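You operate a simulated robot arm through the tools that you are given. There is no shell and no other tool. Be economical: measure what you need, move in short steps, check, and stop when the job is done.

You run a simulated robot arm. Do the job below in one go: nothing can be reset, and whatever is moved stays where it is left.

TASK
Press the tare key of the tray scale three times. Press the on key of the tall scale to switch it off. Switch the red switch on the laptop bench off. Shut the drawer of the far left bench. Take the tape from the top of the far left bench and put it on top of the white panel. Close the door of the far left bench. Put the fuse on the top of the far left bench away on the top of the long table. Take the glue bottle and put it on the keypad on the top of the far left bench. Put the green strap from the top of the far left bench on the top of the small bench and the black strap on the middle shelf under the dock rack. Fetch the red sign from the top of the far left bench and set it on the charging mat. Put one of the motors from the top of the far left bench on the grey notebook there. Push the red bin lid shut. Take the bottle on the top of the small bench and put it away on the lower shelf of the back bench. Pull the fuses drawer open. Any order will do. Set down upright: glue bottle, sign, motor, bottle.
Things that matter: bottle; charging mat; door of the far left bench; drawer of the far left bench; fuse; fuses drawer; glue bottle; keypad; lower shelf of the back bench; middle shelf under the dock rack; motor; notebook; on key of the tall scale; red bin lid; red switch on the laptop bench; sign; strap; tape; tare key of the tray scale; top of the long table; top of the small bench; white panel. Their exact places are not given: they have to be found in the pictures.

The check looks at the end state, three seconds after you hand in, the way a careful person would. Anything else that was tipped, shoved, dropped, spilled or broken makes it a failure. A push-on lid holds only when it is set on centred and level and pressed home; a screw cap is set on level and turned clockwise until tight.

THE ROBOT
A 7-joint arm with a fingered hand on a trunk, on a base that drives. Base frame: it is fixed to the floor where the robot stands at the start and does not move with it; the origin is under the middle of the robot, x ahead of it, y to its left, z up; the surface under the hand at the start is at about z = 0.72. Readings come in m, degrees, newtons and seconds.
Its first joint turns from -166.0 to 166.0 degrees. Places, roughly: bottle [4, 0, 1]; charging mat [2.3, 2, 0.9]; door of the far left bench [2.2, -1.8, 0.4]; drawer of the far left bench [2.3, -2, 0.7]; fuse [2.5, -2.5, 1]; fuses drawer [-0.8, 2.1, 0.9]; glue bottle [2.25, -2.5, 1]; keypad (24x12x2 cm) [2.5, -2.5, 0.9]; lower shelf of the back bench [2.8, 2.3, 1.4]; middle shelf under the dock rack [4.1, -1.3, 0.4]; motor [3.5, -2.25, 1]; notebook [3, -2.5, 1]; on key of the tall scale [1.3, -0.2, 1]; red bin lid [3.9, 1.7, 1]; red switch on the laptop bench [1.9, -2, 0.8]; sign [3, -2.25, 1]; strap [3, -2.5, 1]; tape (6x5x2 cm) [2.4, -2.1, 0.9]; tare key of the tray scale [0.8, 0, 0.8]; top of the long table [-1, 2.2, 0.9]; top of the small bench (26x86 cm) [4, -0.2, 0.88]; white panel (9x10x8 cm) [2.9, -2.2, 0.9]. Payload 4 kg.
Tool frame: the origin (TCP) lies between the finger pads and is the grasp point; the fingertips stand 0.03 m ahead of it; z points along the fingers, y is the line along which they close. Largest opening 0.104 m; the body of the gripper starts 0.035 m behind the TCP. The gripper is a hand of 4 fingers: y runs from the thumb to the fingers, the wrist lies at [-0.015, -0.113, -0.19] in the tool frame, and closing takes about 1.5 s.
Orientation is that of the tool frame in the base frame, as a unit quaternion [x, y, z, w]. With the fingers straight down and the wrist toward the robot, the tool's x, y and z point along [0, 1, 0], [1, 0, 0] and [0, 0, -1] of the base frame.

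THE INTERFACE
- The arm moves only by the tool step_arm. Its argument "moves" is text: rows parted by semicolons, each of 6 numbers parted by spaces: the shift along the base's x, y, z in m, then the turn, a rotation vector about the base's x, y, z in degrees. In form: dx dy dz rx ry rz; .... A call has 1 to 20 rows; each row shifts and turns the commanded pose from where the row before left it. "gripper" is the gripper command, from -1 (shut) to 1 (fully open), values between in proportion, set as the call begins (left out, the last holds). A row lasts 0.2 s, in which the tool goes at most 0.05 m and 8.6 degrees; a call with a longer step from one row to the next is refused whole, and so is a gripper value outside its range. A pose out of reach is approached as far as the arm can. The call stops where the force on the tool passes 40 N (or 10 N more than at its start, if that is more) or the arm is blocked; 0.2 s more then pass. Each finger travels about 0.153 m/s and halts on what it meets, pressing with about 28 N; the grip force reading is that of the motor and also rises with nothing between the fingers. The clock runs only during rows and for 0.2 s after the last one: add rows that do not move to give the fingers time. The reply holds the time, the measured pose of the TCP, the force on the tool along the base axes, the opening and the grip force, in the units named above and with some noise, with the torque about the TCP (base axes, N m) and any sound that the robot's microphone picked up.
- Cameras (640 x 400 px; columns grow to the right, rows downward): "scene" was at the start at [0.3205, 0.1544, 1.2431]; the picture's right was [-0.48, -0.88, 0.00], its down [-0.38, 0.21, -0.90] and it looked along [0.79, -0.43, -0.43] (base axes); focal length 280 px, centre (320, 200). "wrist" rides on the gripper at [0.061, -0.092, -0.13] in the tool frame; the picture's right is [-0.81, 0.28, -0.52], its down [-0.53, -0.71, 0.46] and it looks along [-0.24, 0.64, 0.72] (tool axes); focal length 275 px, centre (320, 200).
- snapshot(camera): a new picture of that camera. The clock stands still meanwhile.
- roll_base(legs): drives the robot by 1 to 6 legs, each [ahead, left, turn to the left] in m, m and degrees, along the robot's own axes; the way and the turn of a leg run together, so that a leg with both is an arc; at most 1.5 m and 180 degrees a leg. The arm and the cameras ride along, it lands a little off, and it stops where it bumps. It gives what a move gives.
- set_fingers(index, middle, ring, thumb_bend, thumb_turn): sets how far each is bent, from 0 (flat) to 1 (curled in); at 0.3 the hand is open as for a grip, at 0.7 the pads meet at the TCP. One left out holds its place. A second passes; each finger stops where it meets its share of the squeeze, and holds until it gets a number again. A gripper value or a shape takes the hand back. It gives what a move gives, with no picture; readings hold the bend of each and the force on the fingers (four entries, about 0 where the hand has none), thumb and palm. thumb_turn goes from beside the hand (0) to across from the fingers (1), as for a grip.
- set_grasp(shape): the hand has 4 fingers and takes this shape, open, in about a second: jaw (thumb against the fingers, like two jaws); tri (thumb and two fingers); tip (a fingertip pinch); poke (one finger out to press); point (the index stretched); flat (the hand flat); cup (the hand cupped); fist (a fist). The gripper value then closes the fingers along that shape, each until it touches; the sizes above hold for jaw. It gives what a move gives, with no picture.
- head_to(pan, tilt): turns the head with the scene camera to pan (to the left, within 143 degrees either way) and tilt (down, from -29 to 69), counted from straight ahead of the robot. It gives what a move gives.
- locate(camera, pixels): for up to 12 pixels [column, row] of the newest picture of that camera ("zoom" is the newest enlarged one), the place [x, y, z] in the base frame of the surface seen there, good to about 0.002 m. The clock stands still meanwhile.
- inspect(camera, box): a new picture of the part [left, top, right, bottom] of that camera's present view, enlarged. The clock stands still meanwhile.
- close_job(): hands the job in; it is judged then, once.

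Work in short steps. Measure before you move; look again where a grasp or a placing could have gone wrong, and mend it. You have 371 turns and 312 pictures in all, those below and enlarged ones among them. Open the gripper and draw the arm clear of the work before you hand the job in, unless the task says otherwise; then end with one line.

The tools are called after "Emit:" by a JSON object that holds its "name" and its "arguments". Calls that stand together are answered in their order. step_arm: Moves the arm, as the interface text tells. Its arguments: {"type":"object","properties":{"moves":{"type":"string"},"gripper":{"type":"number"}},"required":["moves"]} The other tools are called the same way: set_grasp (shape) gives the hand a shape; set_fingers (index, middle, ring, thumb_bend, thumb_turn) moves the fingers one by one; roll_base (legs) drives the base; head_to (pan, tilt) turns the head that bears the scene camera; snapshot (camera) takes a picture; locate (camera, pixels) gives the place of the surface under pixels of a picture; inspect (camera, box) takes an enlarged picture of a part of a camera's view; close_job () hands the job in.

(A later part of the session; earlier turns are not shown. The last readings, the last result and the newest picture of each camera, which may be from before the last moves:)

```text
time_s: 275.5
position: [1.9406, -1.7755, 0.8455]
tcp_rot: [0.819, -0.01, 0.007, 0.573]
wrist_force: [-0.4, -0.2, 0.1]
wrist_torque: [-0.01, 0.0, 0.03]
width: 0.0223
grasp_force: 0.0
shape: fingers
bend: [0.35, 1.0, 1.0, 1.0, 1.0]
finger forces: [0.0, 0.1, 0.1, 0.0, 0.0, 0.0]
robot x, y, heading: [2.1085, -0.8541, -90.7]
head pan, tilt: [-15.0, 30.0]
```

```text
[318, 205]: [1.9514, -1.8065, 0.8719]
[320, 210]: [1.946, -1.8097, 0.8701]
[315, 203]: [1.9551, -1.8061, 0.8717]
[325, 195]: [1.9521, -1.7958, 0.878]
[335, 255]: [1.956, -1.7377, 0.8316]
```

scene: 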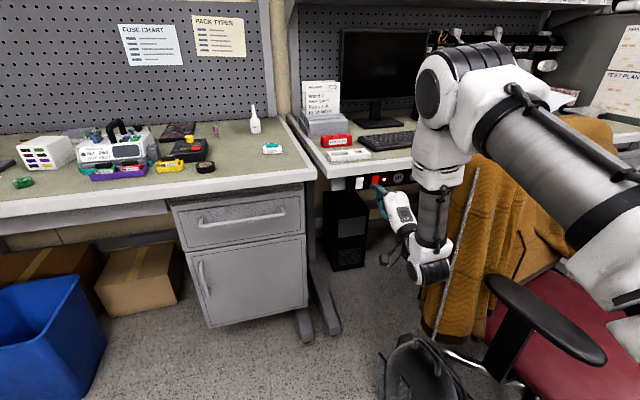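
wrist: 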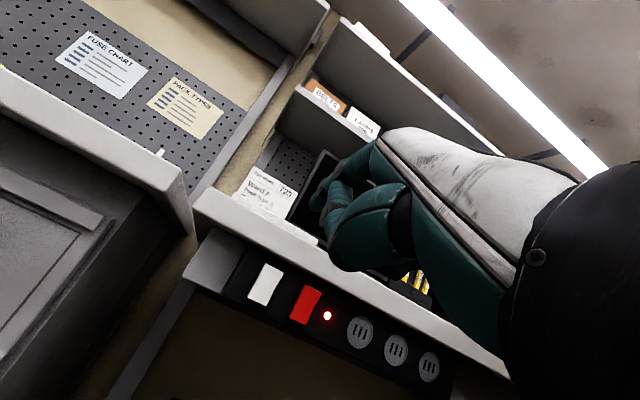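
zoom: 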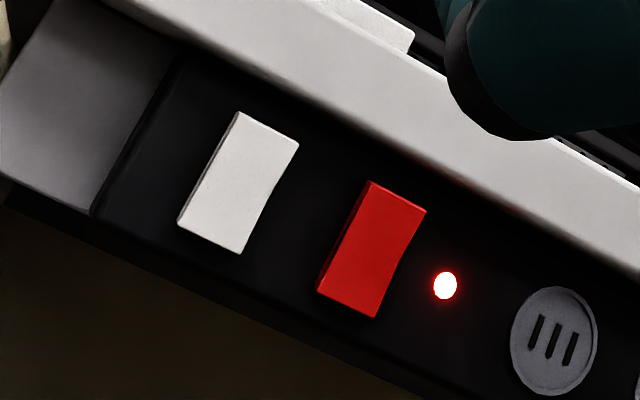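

Emit:
{"name": "locate", "arguments": {"camera": "zoom", "pixels": [[398, 202], [392, 212], [385, 225], [375, 245], [365, 265], [355, 285], [348, 300], [265, 130], [252, 160], [235, 195], [215, 235]]}}

```text
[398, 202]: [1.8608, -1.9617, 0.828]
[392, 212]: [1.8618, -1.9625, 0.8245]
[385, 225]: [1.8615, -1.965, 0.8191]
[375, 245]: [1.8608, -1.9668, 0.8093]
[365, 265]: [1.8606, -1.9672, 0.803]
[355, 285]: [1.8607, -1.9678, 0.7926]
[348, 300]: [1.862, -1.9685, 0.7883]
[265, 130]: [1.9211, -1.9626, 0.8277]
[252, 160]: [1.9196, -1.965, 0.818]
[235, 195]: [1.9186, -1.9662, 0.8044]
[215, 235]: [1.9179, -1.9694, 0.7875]
```

Emit:
{"name": "locate", "arguments": {"camera": "scene", "pixels": [[500, 285], [540, 310], [600, 355], [540, 360], [430, 330], [420, 370], [470, 150], [455, 220]]}}

```text
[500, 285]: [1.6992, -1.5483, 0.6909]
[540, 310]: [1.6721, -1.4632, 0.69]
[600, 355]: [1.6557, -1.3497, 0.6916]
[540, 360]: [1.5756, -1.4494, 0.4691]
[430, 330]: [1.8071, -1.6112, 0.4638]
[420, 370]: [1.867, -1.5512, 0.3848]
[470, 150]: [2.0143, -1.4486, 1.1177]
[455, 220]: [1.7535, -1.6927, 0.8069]
```

The red rocker's top edge stands proud (ON, lit), so pressing its top half at (1.861,-1.963,0.824) turns it off. I yaw the hand -16° to keep the wrist off the jacket, then shift the base slightly.

Emit:
{"name": "step_arm", "arguments": {"moves": "0 0 -0.015 0 0 -8;0 0 -0.015 0 0 -8;0 0 -0.015 0 0 0;0 0 0 0 0 0"}}

Emit:
{"name": "roll_base", "arguments": {"legs": [[0.06, -0.08, 0]]}}

Emit:
{"name": "snapshot", "arguments": {"camera": "wrist"}}

Emit:
{"name": "snapshot", "arguments": {"camera": "scene"}}

```text
time_s: 276.5
position: [1.9425, -1.7756, 0.7986]
tcp_rot: [0.81, -0.124, -0.073, 0.569]
wrist_force: [-0.4, -0.1, 0.0]
wrist_torque: [-0.01, 0.0, 0.0]
width: 0.0223
grasp_force: 0.1
shape: fingers
bend: [0.35, 1.0, 1.0, 1.0, 1.0]
finger forces: [0.1, 0.0, 0.1, 0.0, 0.1, 0.0]
robot x, y, heading: [2.1061, -0.8553, -90.6]
head pan, tilt: [-15.0, 30.0]
```

```text
time_s: 277.6
position: [1.8616, -1.8351, 0.799]
tcp_rot: [0.81, -0.125, -0.074, 0.568]
wrist_force: [0.0, -1.5, -0.4]
wrist_torque: [0.02, 0.0, 0.0]
width: 0.0217
grasp_force: 0.1
shape: fingers
bend: [0.35, 1.0, 1.0, 0.99, 1.0]
finger forces: [0.0, 0.0, 0.1, 0.0, 0.0, 0.0]
robot x, y, heading: [2.0311, -0.91, -91.0]
head pan, tilt: [-15.0, 30.0]
```

```text
160 pictures are left
```

wrist: 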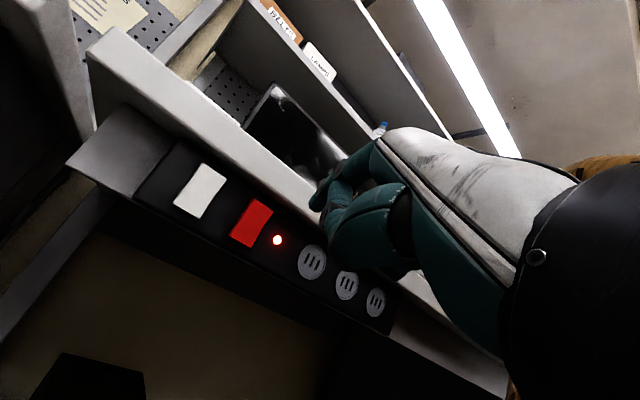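

```text
159 pictures are left
```

scene: 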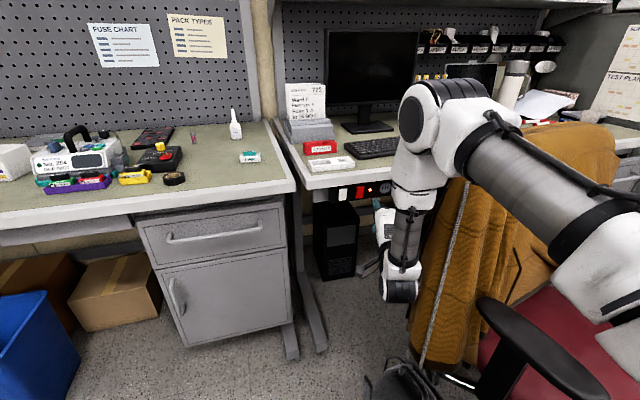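

Emit:
{"name": "locate", "arguments": {"camera": "wrist", "pixels": [[318, 204], [322, 207], [314, 203], [255, 205], [250, 220], [240, 238], [265, 203], [278, 240], [325, 210]]}}

Emit:
{"name": "locate", "arguments": {"camera": "scene", "pixels": [[410, 215], [400, 285], [425, 170], [420, 190], [450, 260], [450, 230], [355, 190]]}}

```text
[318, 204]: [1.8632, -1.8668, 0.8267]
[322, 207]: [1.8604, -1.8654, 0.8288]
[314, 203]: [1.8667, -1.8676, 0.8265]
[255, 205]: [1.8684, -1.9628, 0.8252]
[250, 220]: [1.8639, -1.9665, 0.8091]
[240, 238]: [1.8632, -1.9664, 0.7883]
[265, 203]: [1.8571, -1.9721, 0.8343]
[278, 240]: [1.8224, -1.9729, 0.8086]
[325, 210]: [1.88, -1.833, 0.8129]
```

```text
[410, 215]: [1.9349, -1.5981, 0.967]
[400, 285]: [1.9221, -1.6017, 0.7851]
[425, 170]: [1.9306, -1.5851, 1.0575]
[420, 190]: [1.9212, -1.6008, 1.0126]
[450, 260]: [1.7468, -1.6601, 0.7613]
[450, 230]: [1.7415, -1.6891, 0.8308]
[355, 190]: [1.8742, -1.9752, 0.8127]
```

Tip is aligned at z≈0.824. Advance and press slowly.

Emit:
{"name": "step_arm", "arguments": {"moves": "0 -0.03 0 0 0 0;0 -0.03 0 0 0 0;-0.001 -0.02 0 0 0 0;0 -0.008 0 0 0 0;0 -0.004 0 0 0 0;0 -0.003 0 0 0 0;0 -0.003 0 0 0 0;0 -0.003 0 0 0 0;0 0 0 0 0 0"}}

Emit:
{"name": "inspect", "arguments": {"camera": "wrist", "box": [190, 140, 390, 300]}}

```text
time_s: 278.9
position: [1.8613, -1.9234, 0.8014]
tcp_rot: [0.809, -0.125, -0.074, 0.569]
wrist_force: [4.7, 27.3, 8.0]
wrist_torque: [-1.12, 0.15, 0.12]
width: 0.0211
grasp_force: 14.2
shape: fingers
bend: [0.35, 1.0, 1.0, 0.99, 1.0]
finger forces: [28.5, 0.1, 0.0, 0.1, 0.0, 0.0]
robot x, y, heading: [2.0287, -0.9127, -91.1]
head pan, tilt: [-15.0, 30.0]
heard: click
stopped in row 6: the force on the tool passed its limit at 46 N (the readings are from after the stop); the commanded pose is now the measured one
```

```text
2.50 times, centred on (290, 220) of wrist
```

zoom: 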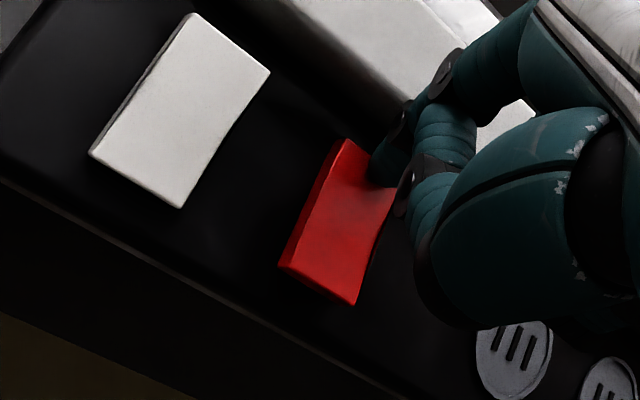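

Click heard and the LED has gone out. Retreat and verify.

Emit:
{"name": "step_arm", "arguments": {"moves": "0 0.02 0 0 0 0;0 0.03 0 0 0 0;0 0.04 0 0 0 0;0 0.03 0 0 0 0;0 0 0 0 0 0"}}

Emit:
{"name": "inspect", "arguments": {"camera": "wrist", "box": [140, 120, 420, 320]}}

```text
time_s: 280.1
position: [1.8604, -1.8059, 0.801]
tcp_rot: [0.809, -0.124, -0.073, 0.57]
wrist_force: [-0.4, 0.3, 0.3]
wrist_torque: [0.02, 0.0, -0.03]
width: 0.0211
grasp_force: 0.0
shape: fingers
bend: [0.35, 1.0, 1.0, 0.99, 1.0]
finger forces: [0.0, 0.0, 0.0, 0.0, 0.1, 0.0]
robot x, y, heading: [2.0306, -0.911, -91.1]
head pan, tilt: [-15.0, 30.0]
```

```text
2.00 times, centred on (280, 220) of wrist
```

zoom: 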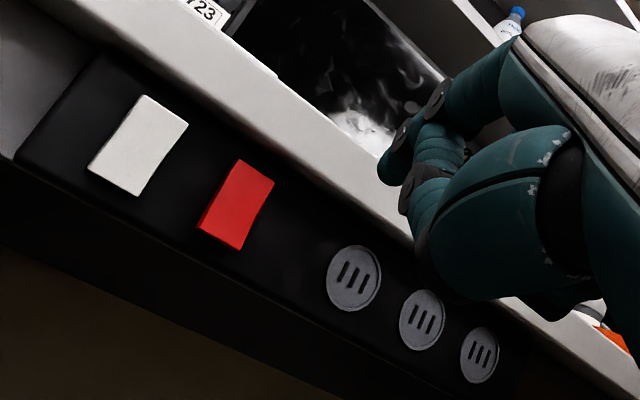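

Red switch is off (LED dark). Back away, raise and restore the hand-down pose in front of the far left bench.

Emit:
{"name": "roll_base", "arguments": {"legs": [[-0.1, 0, 0], [0, 0.5, 0]]}}

Emit:
{"name": "step_arm", "arguments": {"moves": "0.01 0 0.045 0 0 8;0.01 0 0.045 0 0 8;0.02 0 0.045 0 0 0;0.02 0 0.045 0 0 0;0.02 0 0.045 0 0 0;0.02 0 0.045 0 0 0;0.02 0 0.045 8 0 0;0.02 0 0.045 8 0 0;0 0 0.03 8 0 0;0 0 0.02 8 0 0;0 0 0 8 0 0;0 0 0 8 0 0;0 0 0 8 0 0;0 0 0 8 0 0;0 0 0 6 0 0;0 0 0 0 0 0"}}

Emit:
{"name": "set_grasp", "arguments": {"shape": "jaw"}}

Emit:
{"name": "head_to", "arguments": {"pan": 0, "tilt": 35}}

Emit:
{"name": "snapshot", "arguments": {"camera": "scene"}}

```text
time_s: 283.8
position: [2.3404, -1.7127, 0.8009]
tcp_rot: [0.808, -0.132, -0.079, 0.569]
wrist_force: [0.3, -0.3, -0.6]
wrist_torque: [0.0, 0.02, 0.01]
width: 0.0211
grasp_force: 0.1
shape: fingers
bend: [0.35, 1.0, 1.0, 0.99, 1.0]
finger forces: [0.0, 0.1, 0.1, 0.1, 0.0, 0.0]
robot x, y, heading: [2.5274, -0.8195, -91.7]
head pan, tilt: [-15.0, 30.0]
```

```text
time_s: 287.2
position: [2.4712, -1.7146, 1.2126]
tcp_rot: [0.995, -0.034, -0.026, 0.089]
wrist_force: [0.1, 0.5, 1.2]
wrist_torque: [-0.04, -0.03, -0.02]
width: 0.0209
grasp_force: 0.0
shape: fingers
bend: [0.35, 1.0, 1.0, 0.99, 1.0]
finger forces: [0.0, 0.0, 0.0, 0.1, 0.1, 0.0]
out of reach, approached as far as the arm can: row 12, 13
robot x, y, heading: [2.5226, -0.8214, -92.0]
head pan, tilt: [-15.0, 30.0]
```

```text
time_s: 288.1
position: [2.471, -1.7145, 1.2128]
tcp_rot: [0.995, -0.033, -0.027, 0.09]
wrist_force: [0.4, -0.9, 0.5]
wrist_torque: [-0.01, 0.02, -0.01]
width: 0.1036
grasp_force: 0.0
shape: jaw
bend: [0.3, 0.3, 0.3, 0.3, 0.98]
finger forces: [0.1, 0.1, 0.0, 0.0, 0.1, 0.0]
robot x, y, heading: [2.5283, -0.8221, -92.1]
head pan, tilt: [-15.0, 30.0]
```

```text
time_s: 288.9
position: [2.4711, -1.714, 1.2123]
tcp_rot: [0.995, -0.033, -0.026, 0.089]
wrist_force: [0.1, 0.6, -0.3]
wrist_torque: [0.01, 0.01, 0.0]
width: 0.1037
grasp_force: 0.0
shape: jaw
bend: [0.3, 0.3, 0.3, 0.3, 0.98]
finger forces: [0.0, 0.0, 0.0, 0.0, 0.0, 0.0]
robot x, y, heading: [2.524, -0.8254, -91.6]
head pan, tilt: [0.0, 35.0]
```

```text
156 pictures are left
```

scene: 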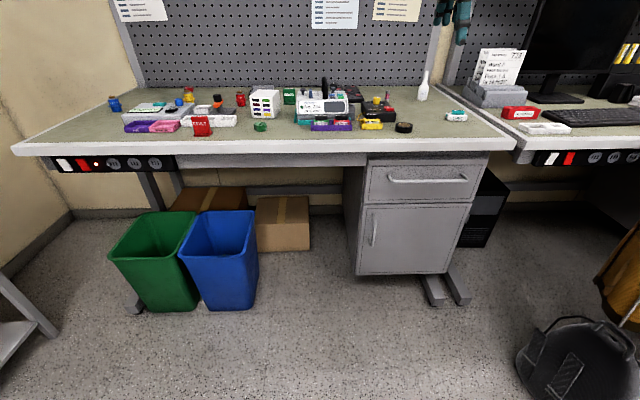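

Emit:
{"name": "step_arm", "arguments": {"moves": "0 0 0.02 5 0 0;0 0 0.02 5 0 0;0 0 0 0 0 0"}}

Emit:
{"name": "locate", "arguments": {"camera": "scene", "pixels": [[115, 255], [185, 265], [180, 255], [250, 262], [255, 225], [150, 310], [240, 308], [15, 150], [300, 150], [520, 140], [40, 330]]}}

Emit:
{"name": "inspect", "arguments": {"camera": "scene", "box": [80, 60, 300, 160]}}

Emit:
{"name": "inspect", "arguments": {"camera": "scene", "box": [230, 60, 480, 160]}}

```text
time_s: 289.7
position: [2.4711, -1.7152, 1.2551]
tcp_rot: [0.999, -0.03, -0.029, 0.002]
wrist_force: [-0.1, 0.2, -0.4]
wrist_torque: [-0.01, 0.01, 0.0]
width: 0.1036
grasp_force: 0.1
shape: jaw
bend: [0.3, 0.3, 0.3, 0.3, 0.98]
finger forces: [0.0, 0.1, 0.1, 0.1, 0.1, 0.0]
robot x, y, heading: [2.5291, -0.8231, -91.8]
head pan, tilt: [0.0, 35.0]
```

```text
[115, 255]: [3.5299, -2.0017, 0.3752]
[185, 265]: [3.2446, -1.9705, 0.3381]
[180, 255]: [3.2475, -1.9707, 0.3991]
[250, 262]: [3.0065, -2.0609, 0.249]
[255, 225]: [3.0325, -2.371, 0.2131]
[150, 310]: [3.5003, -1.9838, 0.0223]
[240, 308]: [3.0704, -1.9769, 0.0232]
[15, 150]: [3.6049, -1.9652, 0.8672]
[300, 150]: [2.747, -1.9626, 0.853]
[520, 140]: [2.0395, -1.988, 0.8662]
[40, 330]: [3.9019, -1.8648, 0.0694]
```

```text
2.91 times, centred on (190, 110) of scene
```

zoom: 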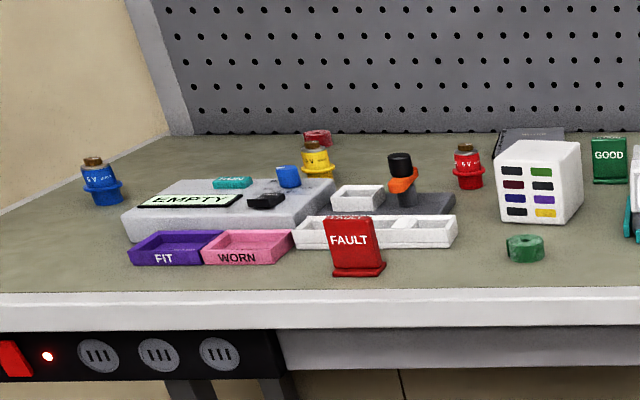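

```text
2.56 times, centred on (355, 110) of scene
```

zoom: 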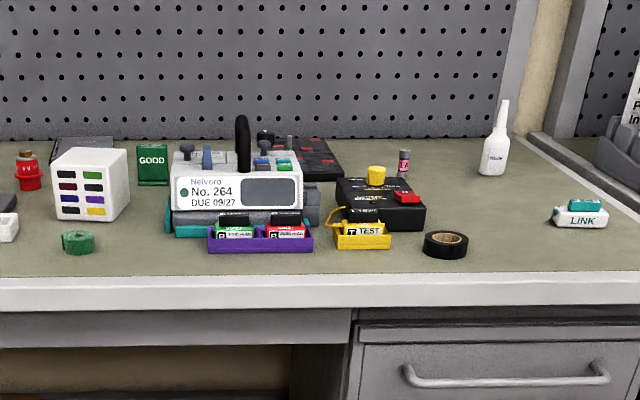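

I identify: black tape ring (445,245), white panel cube (90,185), keypad (310,160), fuse (403,163), glue (495,140), FAULT sign, motors, grey notebook. Drive up for the tape.

Emit:
{"name": "roll_base", "arguments": {"legs": [[0.5, 0.03, 1.7]]}}

Emit:
{"name": "head_to", "arguments": {"pan": 0, "tilt": 35}}

Emit:
{"name": "snapshot", "arguments": {"camera": "scene"}}

Emit:
{"name": "snapshot", "arguments": {"camera": "wrist"}}

```text
time_s: 292.7
position: [2.5056, -2.2257, 1.2554]
tcp_rot: [0.999, -0.02, -0.029, 0.003]
wrist_force: [-1.0, 0.0, 0.3]
wrist_torque: [0.0, 0.02, -0.01]
width: 0.1034
grasp_force: 0.0
shape: jaw
bend: [0.3, 0.3, 0.3, 0.3, 0.98]
finger forces: [0.1, 0.0, 0.1, 0.0, 0.0, 0.0]
robot x, y, heading: [2.5428, -1.3288, -91.1]
head pan, tilt: [0.0, 35.0]
```

```text
time_s: 293.3
position: [2.5055, -2.2253, 1.2554]
tcp_rot: [0.999, -0.021, -0.029, 0.003]
wrist_force: [-0.6, 0.3, -0.9]
wrist_torque: [0.02, 0.0, -0.01]
width: 0.1034
grasp_force: 0.1
shape: jaw
bend: [0.3, 0.3, 0.3, 0.3, 0.98]
finger forces: [0.0, 0.2, 0.0, 0.1, 0.0, 0.0]
robot x, y, heading: [2.5419, -1.3304, -90.6]
head pan, tilt: [0.0, 35.0]
```

```text
153 pictures are left
```

scene: 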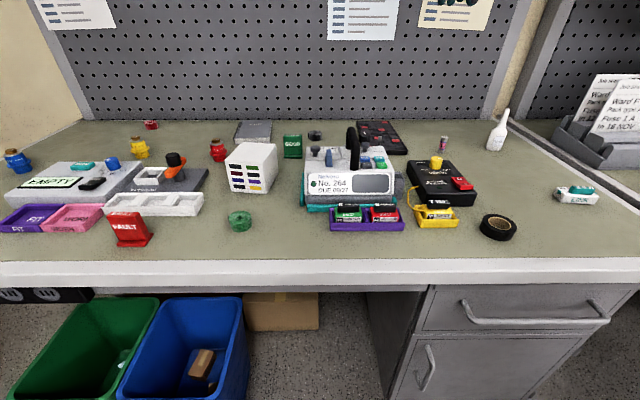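

```text
152 pictures are left
```

wrist: 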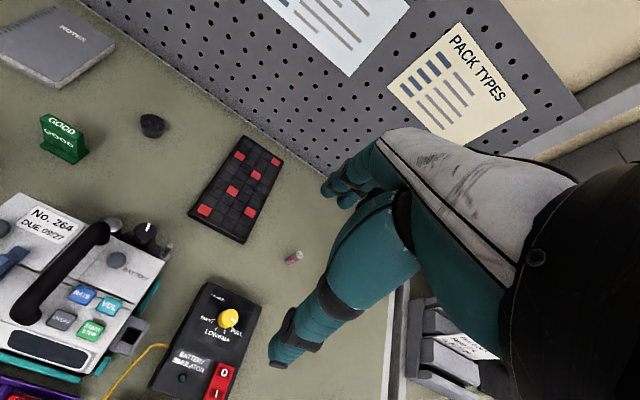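

Emit:
{"name": "locate", "arguments": {"camera": "scene", "pixels": [[498, 222], [482, 225], [517, 228], [500, 215], [250, 160], [232, 150], [272, 148], [254, 143], [239, 216], [265, 185], [498, 122], [127, 225]]}}

Emit:
{"name": "locate", "arguments": {"camera": "wrist", "pixels": [[152, 120], [152, 130], [293, 258], [235, 190], [245, 140], [280, 160], [195, 210], [240, 240], [60, 45], [100, 50], [10, 50], [65, 140]]}}

Emit:
{"name": "inspect", "arguments": {"camera": "scene", "box": [430, 190, 570, 260]}}

```text
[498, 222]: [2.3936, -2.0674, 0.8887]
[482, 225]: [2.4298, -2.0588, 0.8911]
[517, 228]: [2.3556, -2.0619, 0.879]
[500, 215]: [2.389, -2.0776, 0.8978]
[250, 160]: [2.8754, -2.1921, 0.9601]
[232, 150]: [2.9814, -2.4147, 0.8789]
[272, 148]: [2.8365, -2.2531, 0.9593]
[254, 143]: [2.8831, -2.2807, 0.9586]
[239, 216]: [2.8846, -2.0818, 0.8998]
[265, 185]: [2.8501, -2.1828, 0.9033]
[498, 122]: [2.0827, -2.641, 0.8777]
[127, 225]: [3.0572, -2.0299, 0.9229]
```

```text
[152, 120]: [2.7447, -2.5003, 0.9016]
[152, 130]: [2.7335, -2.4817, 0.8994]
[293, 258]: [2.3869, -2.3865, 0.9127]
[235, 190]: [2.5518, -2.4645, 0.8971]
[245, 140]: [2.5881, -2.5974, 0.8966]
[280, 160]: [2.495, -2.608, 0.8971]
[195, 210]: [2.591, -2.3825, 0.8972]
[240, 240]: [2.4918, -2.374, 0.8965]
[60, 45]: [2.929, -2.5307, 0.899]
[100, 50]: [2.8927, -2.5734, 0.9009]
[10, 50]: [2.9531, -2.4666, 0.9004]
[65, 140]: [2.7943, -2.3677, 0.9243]
```

```text
4.57 times, centred on (500, 225) of scene
```

zoom: 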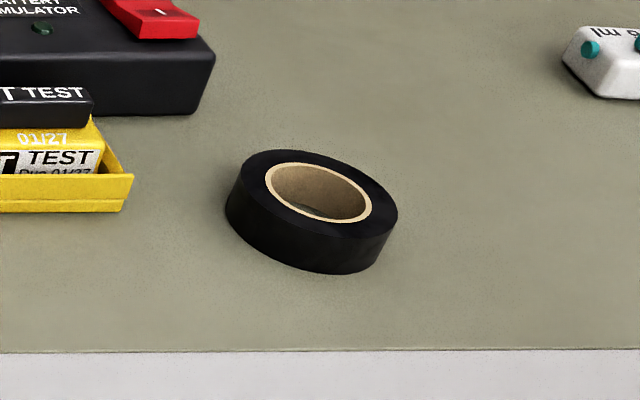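

Emit:
{"name": "locate", "arguments": {"camera": "zoom", "pixels": [[250, 180], [385, 215], [300, 155], [340, 232], [290, 205], [380, 195]]}}

```text
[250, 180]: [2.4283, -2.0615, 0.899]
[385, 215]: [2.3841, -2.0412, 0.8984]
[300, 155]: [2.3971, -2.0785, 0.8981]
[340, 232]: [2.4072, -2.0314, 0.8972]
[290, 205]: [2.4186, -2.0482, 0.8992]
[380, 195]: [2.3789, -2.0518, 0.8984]
```

Tape centre (2.404,-2.055), top z 0.898, Ø5.5 cm. Straighten the tool and move above it.

Emit:
{"name": "step_arm", "arguments": {"moves": "-0.02 0.035 -0.02 0 -3.3 2.4;-0.02 0.035 -0.025 0 0 0;-0.02 0.035 -0.025 0 0 0;-0.02 0.035 -0.025 0 0 0;-0.0215 0.03 -0.03 0 0 0;0 0 -0.045 0 0 0;0 0 -0.045 0 0 0;0 0 -0.045 0 0 0;0 0 -0.03 0 0 0;0 0 0 0 0 0"}}

Emit:
{"name": "snapshot", "arguments": {"camera": "wrist"}}

Emit:
{"name": "snapshot", "arguments": {"camera": "scene"}}

```text
time_s: 295.5
position: [2.4011, -2.0559, 0.9651]
tcp_rot: [1.0, -0.001, 0.0, 0.003]
wrist_force: [-0.6, 0.1, -0.5]
wrist_torque: [-0.03, -0.01, 0.03]
width: 0.1037
grasp_force: 0.1
shape: jaw
bend: [0.3, 0.3, 0.3, 0.3, 0.98]
finger forces: [0.1, 0.0, 0.0, 0.1, 0.0, 0.0]
robot x, y, heading: [2.5363, -1.3333, -91.0]
head pan, tilt: [0.0, 35.0]
```

```text
150 pictures are left
```

wrist: 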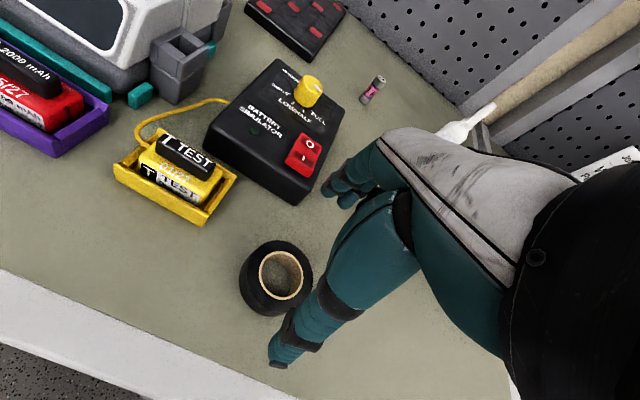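

```text
149 pictures are left
```

scene: 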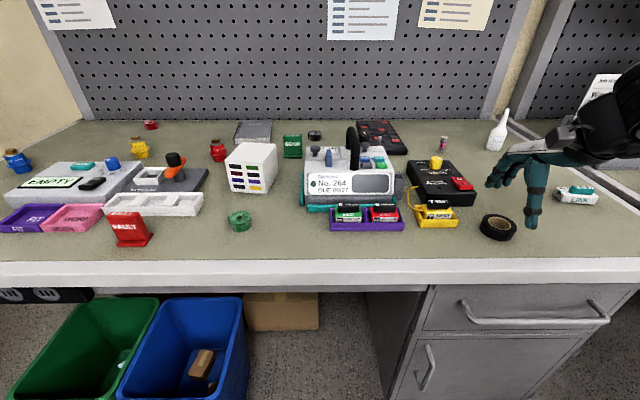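

Alignment checks out (expected tape pixel (283,275), seen (278,275)). Lower and grip.

Emit:
{"name": "step_arm", "arguments": {"moves": "0.002 0 -0.03 0 0 0;0 0 -0.015 0 0 0;0 0 -0.006 0 0 0;0 0 0 0 0 0"}}

Emit:
{"name": "step_arm", "arguments": {"moves": "0 0 0 0 0 0;0 0 0 0 0 0;0 0 0 0 0 0;0 0 0 0 0 0;0 0 0 0 0 0;0 0 0 0 0 0", "gripper": -1}}

Emit:
{"name": "snapshot", "arguments": {"camera": "wrist"}}

```text
time_s: 296.5
position: [2.4056, -2.0556, 0.9139]
tcp_rot: [1.0, -0.001, 0.001, 0.003]
wrist_force: [0.4, -0.7, -0.2]
wrist_torque: [0.03, 0.0, 0.02]
width: 0.1038
grasp_force: 0.1
shape: jaw
bend: [0.3, 0.3, 0.3, 0.3, 0.98]
finger forces: [0.0, 0.1, 0.1, 0.0, 0.1, 0.1]
robot x, y, heading: [2.5417, -1.3315, -90.9]
head pan, tilt: [0.0, 35.0]
```

```text
time_s: 297.9
position: [2.4047, -2.056, 0.9145]
tcp_rot: [1.0, 0.0, 0.0, 0.002]
wrist_force: [1.5, 0.1, 0.2]
wrist_torque: [0.0, 0.0, -0.01]
width: 0.0436
grasp_force: 28.1
shape: jaw
bend: [0.74, 0.47, 0.51, 0.73, 1.0]
finger forces: [15.9, 8.4, 0.0, 0.0, 24.2, 0.0]
robot x, y, heading: [2.5411, -1.3318, -91.0]
head pan, tilt: [0.0, 35.0]
```

```text
148 pictures are left
```

wrist: 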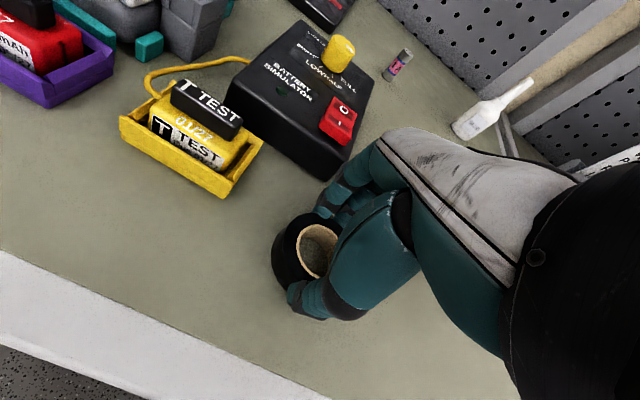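

Lift and check.

Emit:
{"name": "step_arm", "arguments": {"moves": "0 0 0.02 0 0 0;0 0 0.04 0 0 0;0 0 0.04 0 0 0;0 0 0.04 0 0 0;0 0 0 0 0 0"}}

Emit:
{"name": "snapshot", "arguments": {"camera": "wrist"}}

Emit:
{"name": "inspect", "arguments": {"camera": "scene", "box": [440, 80, 640, 220]}}

```text
time_s: 299.1
position: [2.4062, -2.058, 1.0536]
tcp_rot: [1.0, -0.001, 0.0, 0.003]
wrist_force: [-0.2, 0.3, -0.3]
wrist_torque: [0.01, -0.02, -0.03]
width: 0.0429
grasp_force: 27.8
shape: jaw
bend: [0.74, 0.47, 0.51, 0.73, 1.0]
finger forces: [15.7, 8.6, 0.0, 0.0, 24.2, 0.0]
robot x, y, heading: [2.5437, -1.3311, -91.1]
head pan, tilt: [0.0, 35.0]
```

```text
147 pictures are left
```

wrist: 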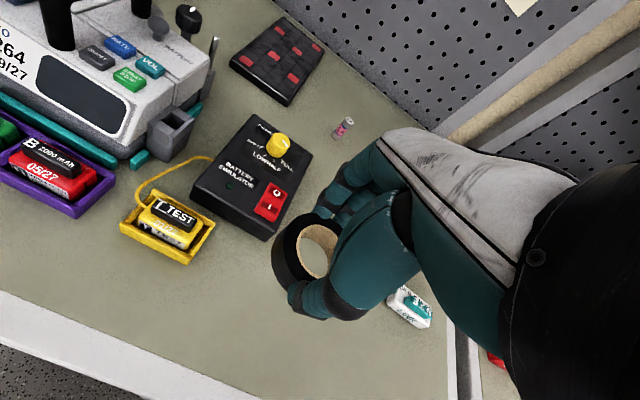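

```text
2.86 times, centred on (540, 150) of scene
```

zoom: 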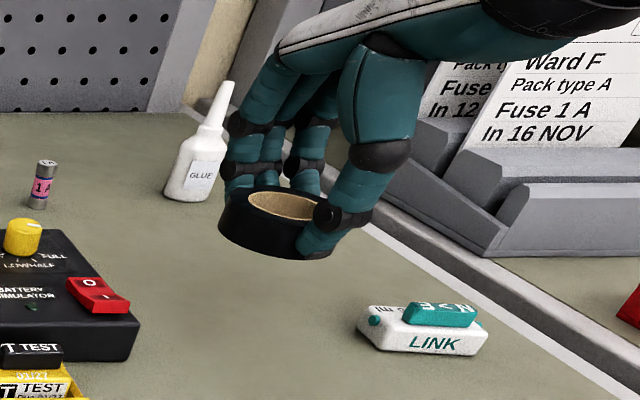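

Emit:
{"name": "locate", "arguments": {"camera": "zoom", "pixels": [[222, 215], [240, 195], [285, 228], [310, 238], [240, 230], [300, 250]]}}

Emit:
{"name": "locate", "arguments": {"camera": "wrist", "pixels": [[285, 250], [300, 225], [278, 265], [296, 283], [315, 250]]}}

```text
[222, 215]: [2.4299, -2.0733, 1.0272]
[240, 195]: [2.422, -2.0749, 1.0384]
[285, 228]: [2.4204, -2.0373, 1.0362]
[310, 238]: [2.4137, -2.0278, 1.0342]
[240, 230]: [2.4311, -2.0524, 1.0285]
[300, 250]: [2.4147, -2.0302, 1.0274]
```

```text
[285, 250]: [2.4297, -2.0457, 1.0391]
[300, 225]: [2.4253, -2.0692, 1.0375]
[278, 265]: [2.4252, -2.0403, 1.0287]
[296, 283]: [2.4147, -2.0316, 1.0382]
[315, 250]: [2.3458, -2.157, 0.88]
```

Tape is centred on the TCP. Now measure the white panel's top.

Emit:
{"name": "inspect", "arguments": {"camera": "scene", "box": [200, 125, 300, 200]}}

Emit:
{"name": "locate", "arguments": {"camera": "zoom", "pixels": [[175, 195], [250, 110], [470, 125], [450, 245], [315, 215], [330, 160], [430, 240], [460, 135], [185, 190], [250, 118]]}}

```text
5.33 times, centred on (250, 162) of scene
```

zoom: 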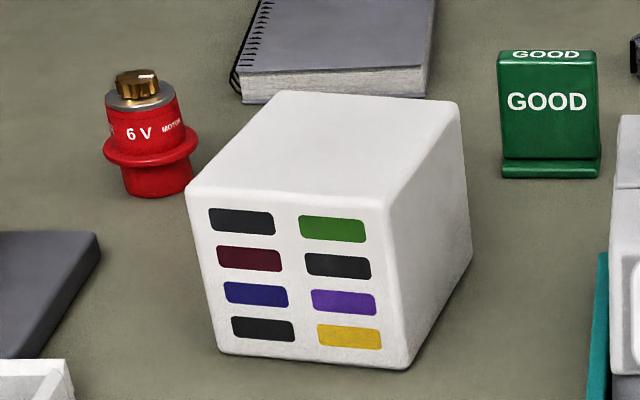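

```text
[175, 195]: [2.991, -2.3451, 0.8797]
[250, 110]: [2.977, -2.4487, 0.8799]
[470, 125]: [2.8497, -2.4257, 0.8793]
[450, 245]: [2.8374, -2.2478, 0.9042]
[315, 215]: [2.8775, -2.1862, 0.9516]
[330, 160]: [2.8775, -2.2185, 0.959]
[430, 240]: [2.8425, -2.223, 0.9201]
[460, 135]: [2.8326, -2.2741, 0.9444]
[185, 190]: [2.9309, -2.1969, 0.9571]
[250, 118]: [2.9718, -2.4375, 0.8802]
```

Emit:
{"name": "locate", "arguments": {"camera": "zoom", "pixels": [[323, 145], [280, 100], [445, 112], [385, 200], [198, 185]]}}

```text
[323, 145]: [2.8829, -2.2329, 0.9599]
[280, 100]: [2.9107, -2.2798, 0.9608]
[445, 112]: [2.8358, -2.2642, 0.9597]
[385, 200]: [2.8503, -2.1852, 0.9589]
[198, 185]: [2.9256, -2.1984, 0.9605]
```

Panel top centre (2.881,-2.232), z 0.960. Raise, carry over, and hover.

Emit:
{"name": "step_arm", "arguments": {"moves": "0 0 0.045 0 0 0;0 0 0.045 0 0 0;0.045 -0.015 0 0 0 0;0.045 -0.015 0 0 0 0;0.045 -0.015 0 0 0 0;0.045 -0.018 0 0 0 0;0.045 -0.018 0 0 0 0;0.045 -0.018 0 0 0 0;0.045 -0.018 0 0 0 0;0.045 -0.018 0 0 0 0;0.045 -0.018 0 0 0 0;0.045 -0.018 0 0 0 0;0.025 -0.003 0 0 0 0;0 0 -0.04 0 0 0;0 0 -0.04 0 0 0;0 0 0 0 0 0"}}

Emit:
{"name": "snapshot", "arguments": {"camera": "wrist"}}

Emit:
{"name": "inspect", "arguments": {"camera": "scene", "box": [180, 80, 340, 220]}}

```text
time_s: 302.5
position: [2.8801, -2.2306, 1.0644]
tcp_rot: [1.0, -0.001, -0.001, 0.002]
wrist_force: [0.1, -0.8, -0.3]
wrist_torque: [-0.01, -0.01, 0.01]
width: 0.043
grasp_force: 28.1
shape: jaw
bend: [0.74, 0.47, 0.51, 0.73, 1.0]
finger forces: [15.7, 8.4, 0.0, 0.0, 24.2, 0.1]
robot x, y, heading: [2.5441, -1.3309, -90.8]
head pan, tilt: [0.0, 35.0]
```

```text
144 pictures are left
```

wrist: 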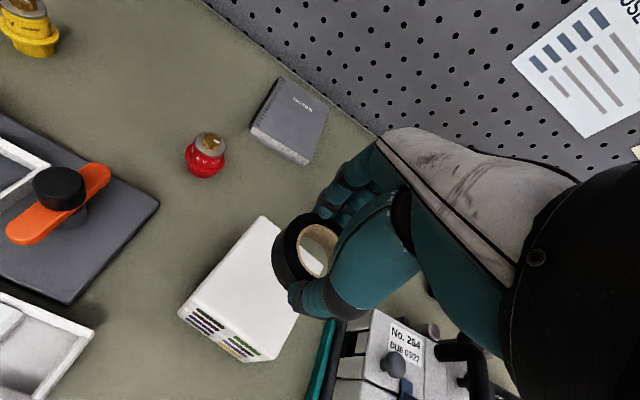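

```text
2.86 times, centred on (260, 150) of scene
```

zoom: 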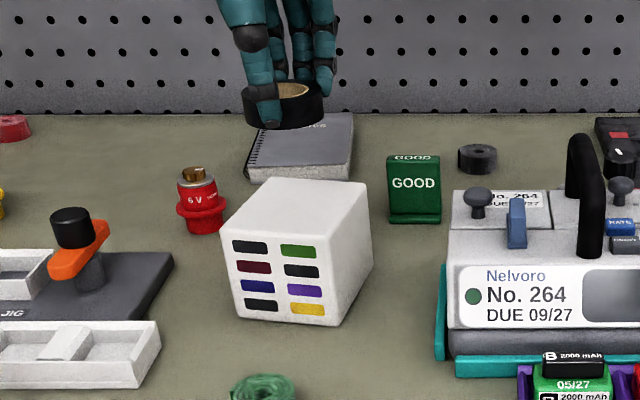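

Alignment good. Lower onto the cube.

Emit:
{"name": "step_arm", "arguments": {"moves": "0 0 -0.04 0 0 0;0 0 -0.02 0 0 0;0 0 -0.005 0 0 0;0 0 -0.003 0 0 0;0 0 0 0 0 0"}}

Emit:
{"name": "inspect", "arguments": {"camera": "scene", "box": [180, 80, 340, 220]}}

```text
time_s: 303.7
position: [2.881, -2.2286, 0.9945]
tcp_rot: [1.0, 0.0, 0.0, 0.002]
wrist_force: [0.0, -0.3, -0.3]
wrist_torque: [0.01, 0.0, 0.02]
width: 0.0431
grasp_force: 27.9
shape: jaw
bend: [0.74, 0.47, 0.51, 0.73, 1.0]
finger forces: [15.8, 8.5, 0.0, 0.0, 24.2, 0.0]
robot x, y, heading: [2.5391, -1.3329, -90.8]
head pan, tilt: [0.0, 35.0]
```

```text
2.86 times, centred on (260, 150) of scene
```

zoom: 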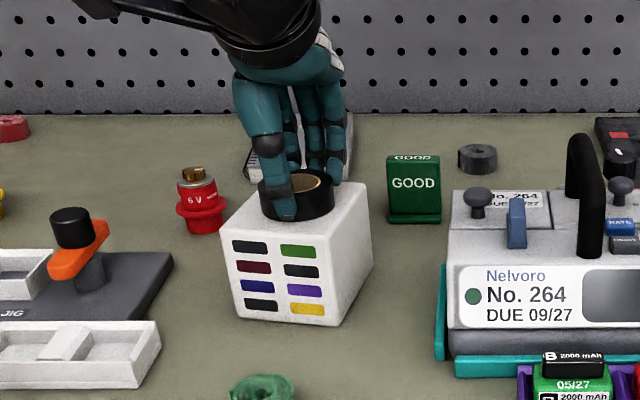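

Emit:
{"name": "step_arm", "arguments": {"moves": "0 0 -0.002 0 0 0;0 0 -0.002 0 0 0;0 0 0 0 0 0"}}

```text
time_s: 304.5
position: [2.881, -2.2299, 0.9935]
tcp_rot: [1.0, -0.001, 0.001, 0.004]
wrist_force: [-1.2, -1.8, 16.7]
wrist_torque: [-0.19, 0.02, -0.01]
width: 0.0439
grasp_force: 27.8
shape: jaw
bend: [0.74, 0.47, 0.51, 0.73, 1.0]
finger forces: [17.1, 10.5, 0.0, 0.0, 26.2, 0.0]
robot x, y, heading: [2.5438, -1.3305, -90.8]
head pan, tilt: [0.0, 35.0]
```

Contact. Release and lift straight up.

Emit:
{"name": "step_arm", "arguments": {"moves": "0 0 0.002 0 0 0;0 0 0 0 0 0;0 0 0 0 0 0;0 0 0 0 0 0;0 0 0 0 0 0", "gripper": 0.4}}

Emit:
{"name": "step_arm", "arguments": {"moves": "0 0 0.03 0 0 0;0 0 0.045 0 0 0;0 0 0.045 0 0 0;0 0 0.045 0 0 0;0 0 0.045 0 0 0;0 0 0 0 0 0"}}

Emit:
{"name": "snapshot", "arguments": {"camera": "wrist"}}

Emit:
{"name": "inspect", "arguments": {"camera": "scene", "box": [180, 80, 340, 220]}}

```text
time_s: 305.7
position: [2.8821, -2.2285, 0.9932]
tcp_rot: [1.0, -0.001, 0.0, 0.003]
wrist_force: [0.8, -0.5, 0.0]
wrist_torque: [0.0, -0.01, 0.02]
width: 0.0726
grasp_force: 0.0
shape: jaw
bend: [0.27, 0.37, 0.34, 0.58, 0.99]
finger forces: [0.0, 0.1, 0.0, 0.0, 0.0, 0.0]
robot x, y, heading: [2.5459, -1.3336, -90.9]
head pan, tilt: [0.0, 35.0]
```

```text
time_s: 307.1
position: [2.8783, -2.2254, 1.2045]
tcp_rot: [1.0, -0.002, 0.0, 0.003]
wrist_force: [-0.4, -0.3, -0.2]
wrist_torque: [-0.02, 0.01, -0.01]
width: 0.0723
grasp_force: 0.1
shape: jaw
bend: [0.27, 0.37, 0.34, 0.58, 0.99]
finger forces: [0.0, 0.0, 0.0, 0.0, 0.0, 0.0]
robot x, y, heading: [2.544, -1.3332, -90.7]
head pan, tilt: [0.0, 35.0]
```

```text
141 pictures are left
```

wrist: 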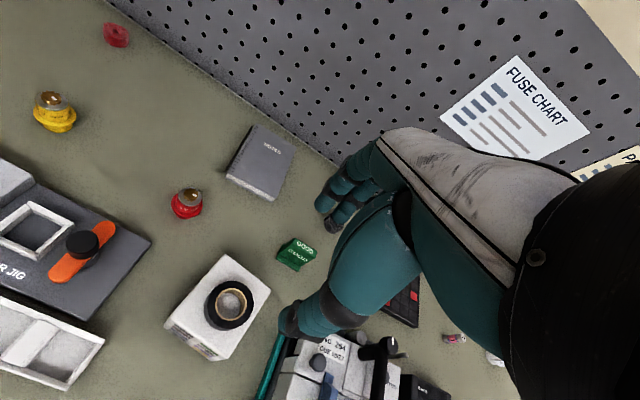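

```text
2.86 times, centred on (260, 150) of scene
```

zoom: 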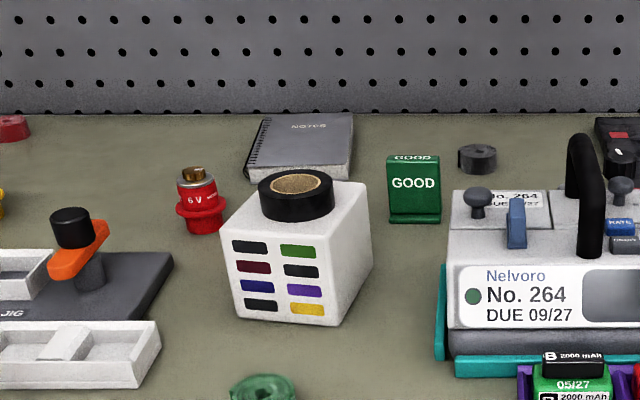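

Tape sits centred on the panel. Next the red motor onto the grey notebook; measure both.

Emit:
{"name": "locate", "arguments": {"camera": "wrist", "pixels": [[188, 196], [186, 208], [195, 195], [175, 205], [200, 208], [248, 128], [295, 148], [228, 178], [272, 200], [262, 165]]}}

Emit:
{"name": "locate", "arguments": {"camera": "zoom", "pixels": [[193, 173], [200, 195], [200, 212], [180, 205], [222, 205], [200, 228], [195, 182]]}}

Emit:
{"name": "inspect", "arguments": {"camera": "wrist", "box": [130, 100, 330, 240]}}

```text
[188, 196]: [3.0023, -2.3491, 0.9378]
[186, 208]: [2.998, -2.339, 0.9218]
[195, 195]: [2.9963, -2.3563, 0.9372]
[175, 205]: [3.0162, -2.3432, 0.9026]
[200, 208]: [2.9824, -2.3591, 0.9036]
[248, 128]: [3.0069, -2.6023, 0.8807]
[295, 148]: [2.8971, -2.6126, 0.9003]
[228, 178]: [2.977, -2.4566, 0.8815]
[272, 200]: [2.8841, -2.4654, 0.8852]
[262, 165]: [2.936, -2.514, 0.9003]
```

```text
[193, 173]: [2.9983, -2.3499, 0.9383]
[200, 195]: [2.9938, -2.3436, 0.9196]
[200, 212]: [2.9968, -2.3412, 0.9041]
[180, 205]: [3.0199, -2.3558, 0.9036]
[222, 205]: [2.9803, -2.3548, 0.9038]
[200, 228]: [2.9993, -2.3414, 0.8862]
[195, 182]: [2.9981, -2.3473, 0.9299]
```

```text
2.86 times, centred on (230, 170) of wrist
```

zoom: 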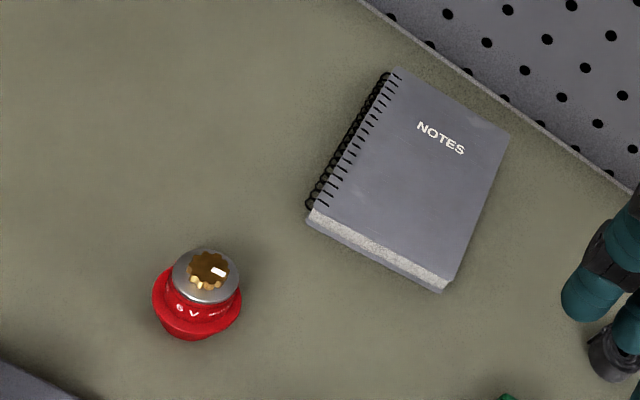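

Motor at (3.000,-2.353), brass top z 0.939; notebook top z 0.900, near part around (2.935,-2.49). Move the base closer.

Emit:
{"name": "roll_base", "arguments": {"legs": [[0, 0.4, 1], [0.17, 0, 0]]}}

Emit:
{"name": "step_arm", "arguments": {"moves": "-0.045 0.01 0 0 0 0;-0.045 0.01 0 0 0 0;-0.045 0 0 0 0 0;-0.045 0 0 0 0 0;-0.045 0 0 0 0 0;-0.045 0 0 0 0 0;0 0 0 0 0 0", "gripper": 1}}

Emit:
{"name": "head_to", "arguments": {"pan": 0, "tilt": 35}}

Emit:
{"name": "snapshot", "arguments": {"camera": "scene"}}

Emit:
{"name": "snapshot", "arguments": {"camera": "wrist"}}

```text
time_s: 310.7
position: [3.3221, -2.3833, 1.2028]
tcp_rot: [1.0, 0.017, 0.001, 0.003]
wrist_force: [0.1, 0.3, -0.3]
wrist_torque: [-0.01, -0.03, 0.01]
width: 0.0725
grasp_force: 0.1
shape: jaw
bend: [0.27, 0.37, 0.34, 0.58, 0.99]
finger forces: [0.1, 0.1, 0.0, 0.0, 0.1, 0.0]
robot x, y, heading: [2.9492, -1.5001, -88.9]
head pan, tilt: [0.0, 35.0]
```

```text
time_s: 312.3
position: [3.0515, -2.365, 1.2056]
tcp_rot: [1.0, 0.017, 0.001, 0.003]
wrist_force: [0.3, -0.4, -1.1]
wrist_torque: [0.02, -0.02, 0.03]
width: 0.1037
grasp_force: 0.0
shape: jaw
bend: [0.3, 0.3, 0.3, 0.3, 0.98]
finger forces: [0.0, 0.0, 0.0, 0.0, 0.0, 0.0]
robot x, y, heading: [2.9563, -1.4994, -88.7]
head pan, tilt: [0.0, 35.0]
```

```text
time_s: 312.9
position: [3.0529, -2.3628, 1.2057]
tcp_rot: [1.0, 0.016, 0.001, 0.003]
wrist_force: [0.2, 0.0, -0.7]
wrist_torque: [0.0, -0.01, 0.01]
width: 0.1036
grasp_force: 0.1
shape: jaw
bend: [0.3, 0.3, 0.3, 0.3, 0.98]
finger forces: [0.1, 0.0, 0.0, 0.0, 0.0, 0.0]
robot x, y, heading: [2.9565, -1.4975, -88.7]
head pan, tilt: [0.0, 35.0]
```

```text
138 pictures are left
```

scene: 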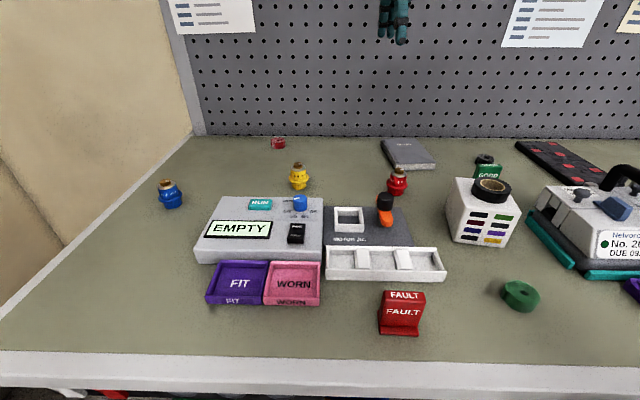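

```text
137 pictures are left
```

wrist: 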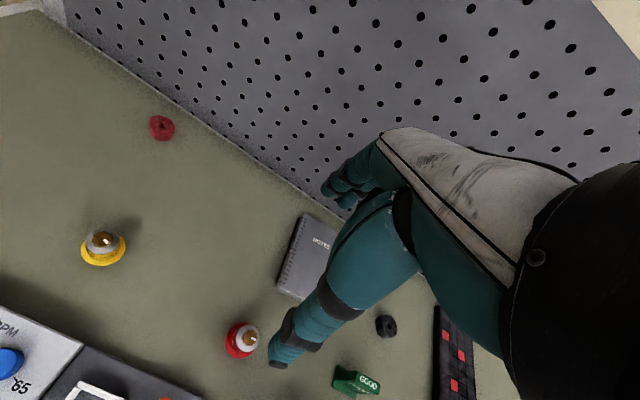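

Emit:
{"name": "locate", "arguments": {"camera": "scene", "pixels": [[299, 167], [299, 176], [299, 184], [308, 183], [291, 183], [397, 170], [397, 178], [386, 200], [384, 215], [395, 222], [378, 205], [412, 150]]}}

Emit:
{"name": "inspect", "arguments": {"camera": "scene", "box": [260, 130, 460, 260]}}

```text
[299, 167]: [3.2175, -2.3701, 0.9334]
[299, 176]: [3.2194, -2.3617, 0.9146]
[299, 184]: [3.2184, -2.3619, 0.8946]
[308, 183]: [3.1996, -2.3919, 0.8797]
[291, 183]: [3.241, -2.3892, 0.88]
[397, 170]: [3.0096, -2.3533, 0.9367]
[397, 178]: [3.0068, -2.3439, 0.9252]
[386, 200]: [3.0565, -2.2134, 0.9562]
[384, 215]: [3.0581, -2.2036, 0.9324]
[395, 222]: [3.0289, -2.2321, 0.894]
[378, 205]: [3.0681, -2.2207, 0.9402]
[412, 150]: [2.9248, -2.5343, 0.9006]
```

```text
3.08 times, centred on (360, 195) of scene
```

zoom: 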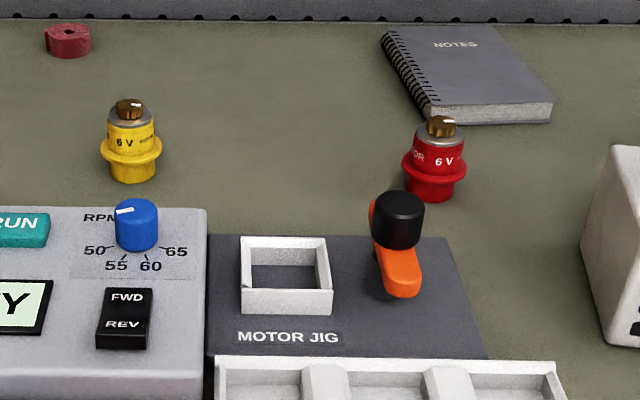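

Hover over the red motor.

Emit:
{"name": "step_arm", "arguments": {"moves": "-0.024 0.005 -0.04 0 0 -1;-0.022 0.005 -0.04 0 0 -1;0 0 -0.045 0 0 0;0 0 -0.045 0 0 0;0 0 -0.02 0 0 0;0 0 0 0 0 0"}}

Emit:
{"name": "snapshot", "arguments": {"camera": "wrist"}}

Emit:
{"name": "locate", "arguments": {"camera": "wrist", "pixels": [[265, 290], [275, 285], [255, 300], [270, 275], [280, 295], [250, 285]]}}

```text
time_s: 314.3
position: [3.0083, -2.3533, 1.0136]
tcp_rot: [1.0, 0.0, 0.0, 0.003]
wrist_force: [0.7, 0.2, 0.3]
wrist_torque: [-0.03, -0.01, -0.02]
width: 0.104
grasp_force: 0.0
shape: jaw
bend: [0.3, 0.3, 0.3, 0.3, 0.98]
finger forces: [0.0, 0.0, 0.0, 0.1, 0.0, 0.0]
robot x, y, heading: [2.9519, -1.4997, -88.8]
head pan, tilt: [0.0, 35.0]
```

```text
135 pictures are left
```

wrist: 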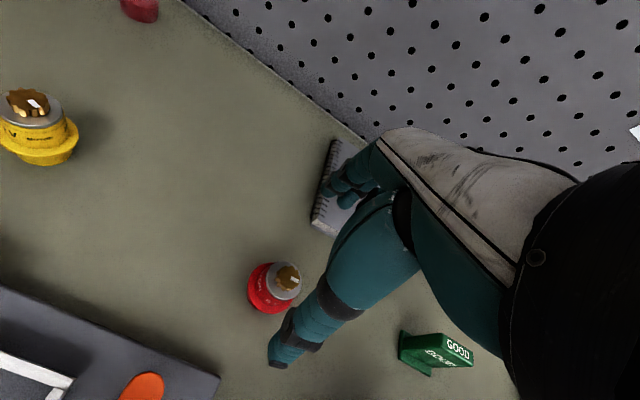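

```text
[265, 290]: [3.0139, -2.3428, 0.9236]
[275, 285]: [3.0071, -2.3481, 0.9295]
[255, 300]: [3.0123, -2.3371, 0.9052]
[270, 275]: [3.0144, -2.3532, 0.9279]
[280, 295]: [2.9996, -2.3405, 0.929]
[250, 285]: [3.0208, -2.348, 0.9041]
```

Motor is ~5 mm toward -x; correct and lower to grip the body above the flange.

Emit:
{"name": "step_arm", "arguments": {"moves": "-0.004 -0.001 -0.03 0 0 0;0 0 -0.03 0 0 0;0 0 -0.016 0 0 0;0 0 0 0 0 0"}}

Emit:
{"name": "step_arm", "arguments": {"moves": "0 0 0 0 0 0;0 0 0 0 0 0;0 0 0 0 0 0;0 0 0 0 0 0;0 0 0 0 0 0;0 0 0 0 0 0", "gripper": -1}}

Emit:
{"name": "snapshot", "arguments": {"camera": "wrist"}}

Emit:
{"name": "inspect", "arguments": {"camera": "scene", "box": [320, 110, 480, 230]}}

```text
time_s: 315.3
position: [3.0025, -2.3548, 0.9376]
tcp_rot: [1.0, -0.001, 0.001, 0.002]
wrist_force: [-0.3, -0.3, -0.4]
wrist_torque: [0.03, -0.02, 0.02]
width: 0.1038
grasp_force: 0.0
shape: jaw
bend: [0.3, 0.3, 0.3, 0.3, 0.98]
finger forces: [0.1, 0.0, 0.0, 0.0, 0.1, 0.1]
robot x, y, heading: [2.9523, -1.4981, -88.9]
head pan, tilt: [0.0, 35.0]
```

```text
time_s: 316.7
position: [3.0029, -2.3534, 0.9379]
tcp_rot: [1.0, 0.0, -0.001, 0.003]
wrist_force: [0.1, 0.7, 0.2]
wrist_torque: [0.0, 0.03, -0.02]
width: 0.0272
grasp_force: 27.9
shape: jaw
bend: [0.74, 0.55, 0.59, 0.75, 1.0]
finger forces: [15.3, 8.6, 0.1, 0.1, 24.0, 0.1]
robot x, y, heading: [2.9534, -1.498, -89.0]
head pan, tilt: [0.0, 35.0]
```

```text
134 pictures are left
```

wrist: 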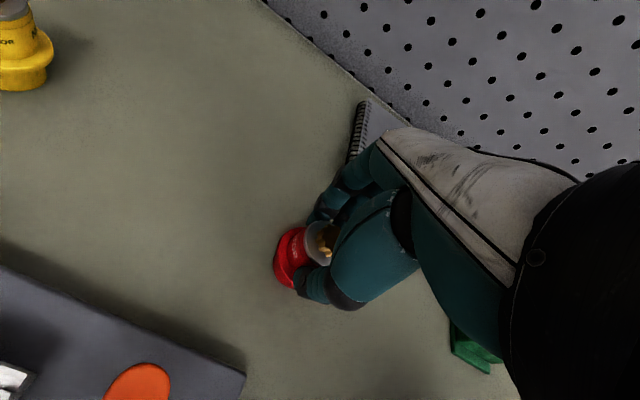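

```text
3.33 times, centred on (400, 170) of scene
```

zoom: 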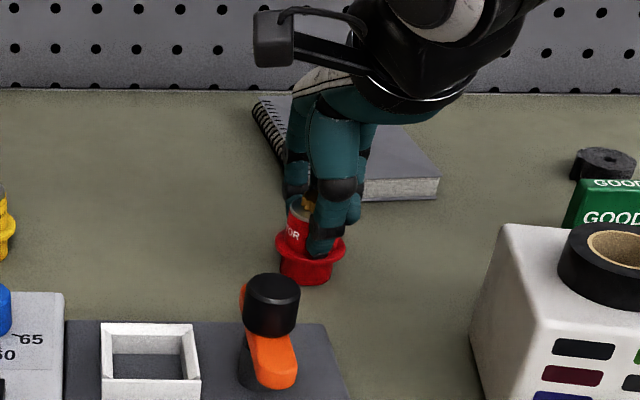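

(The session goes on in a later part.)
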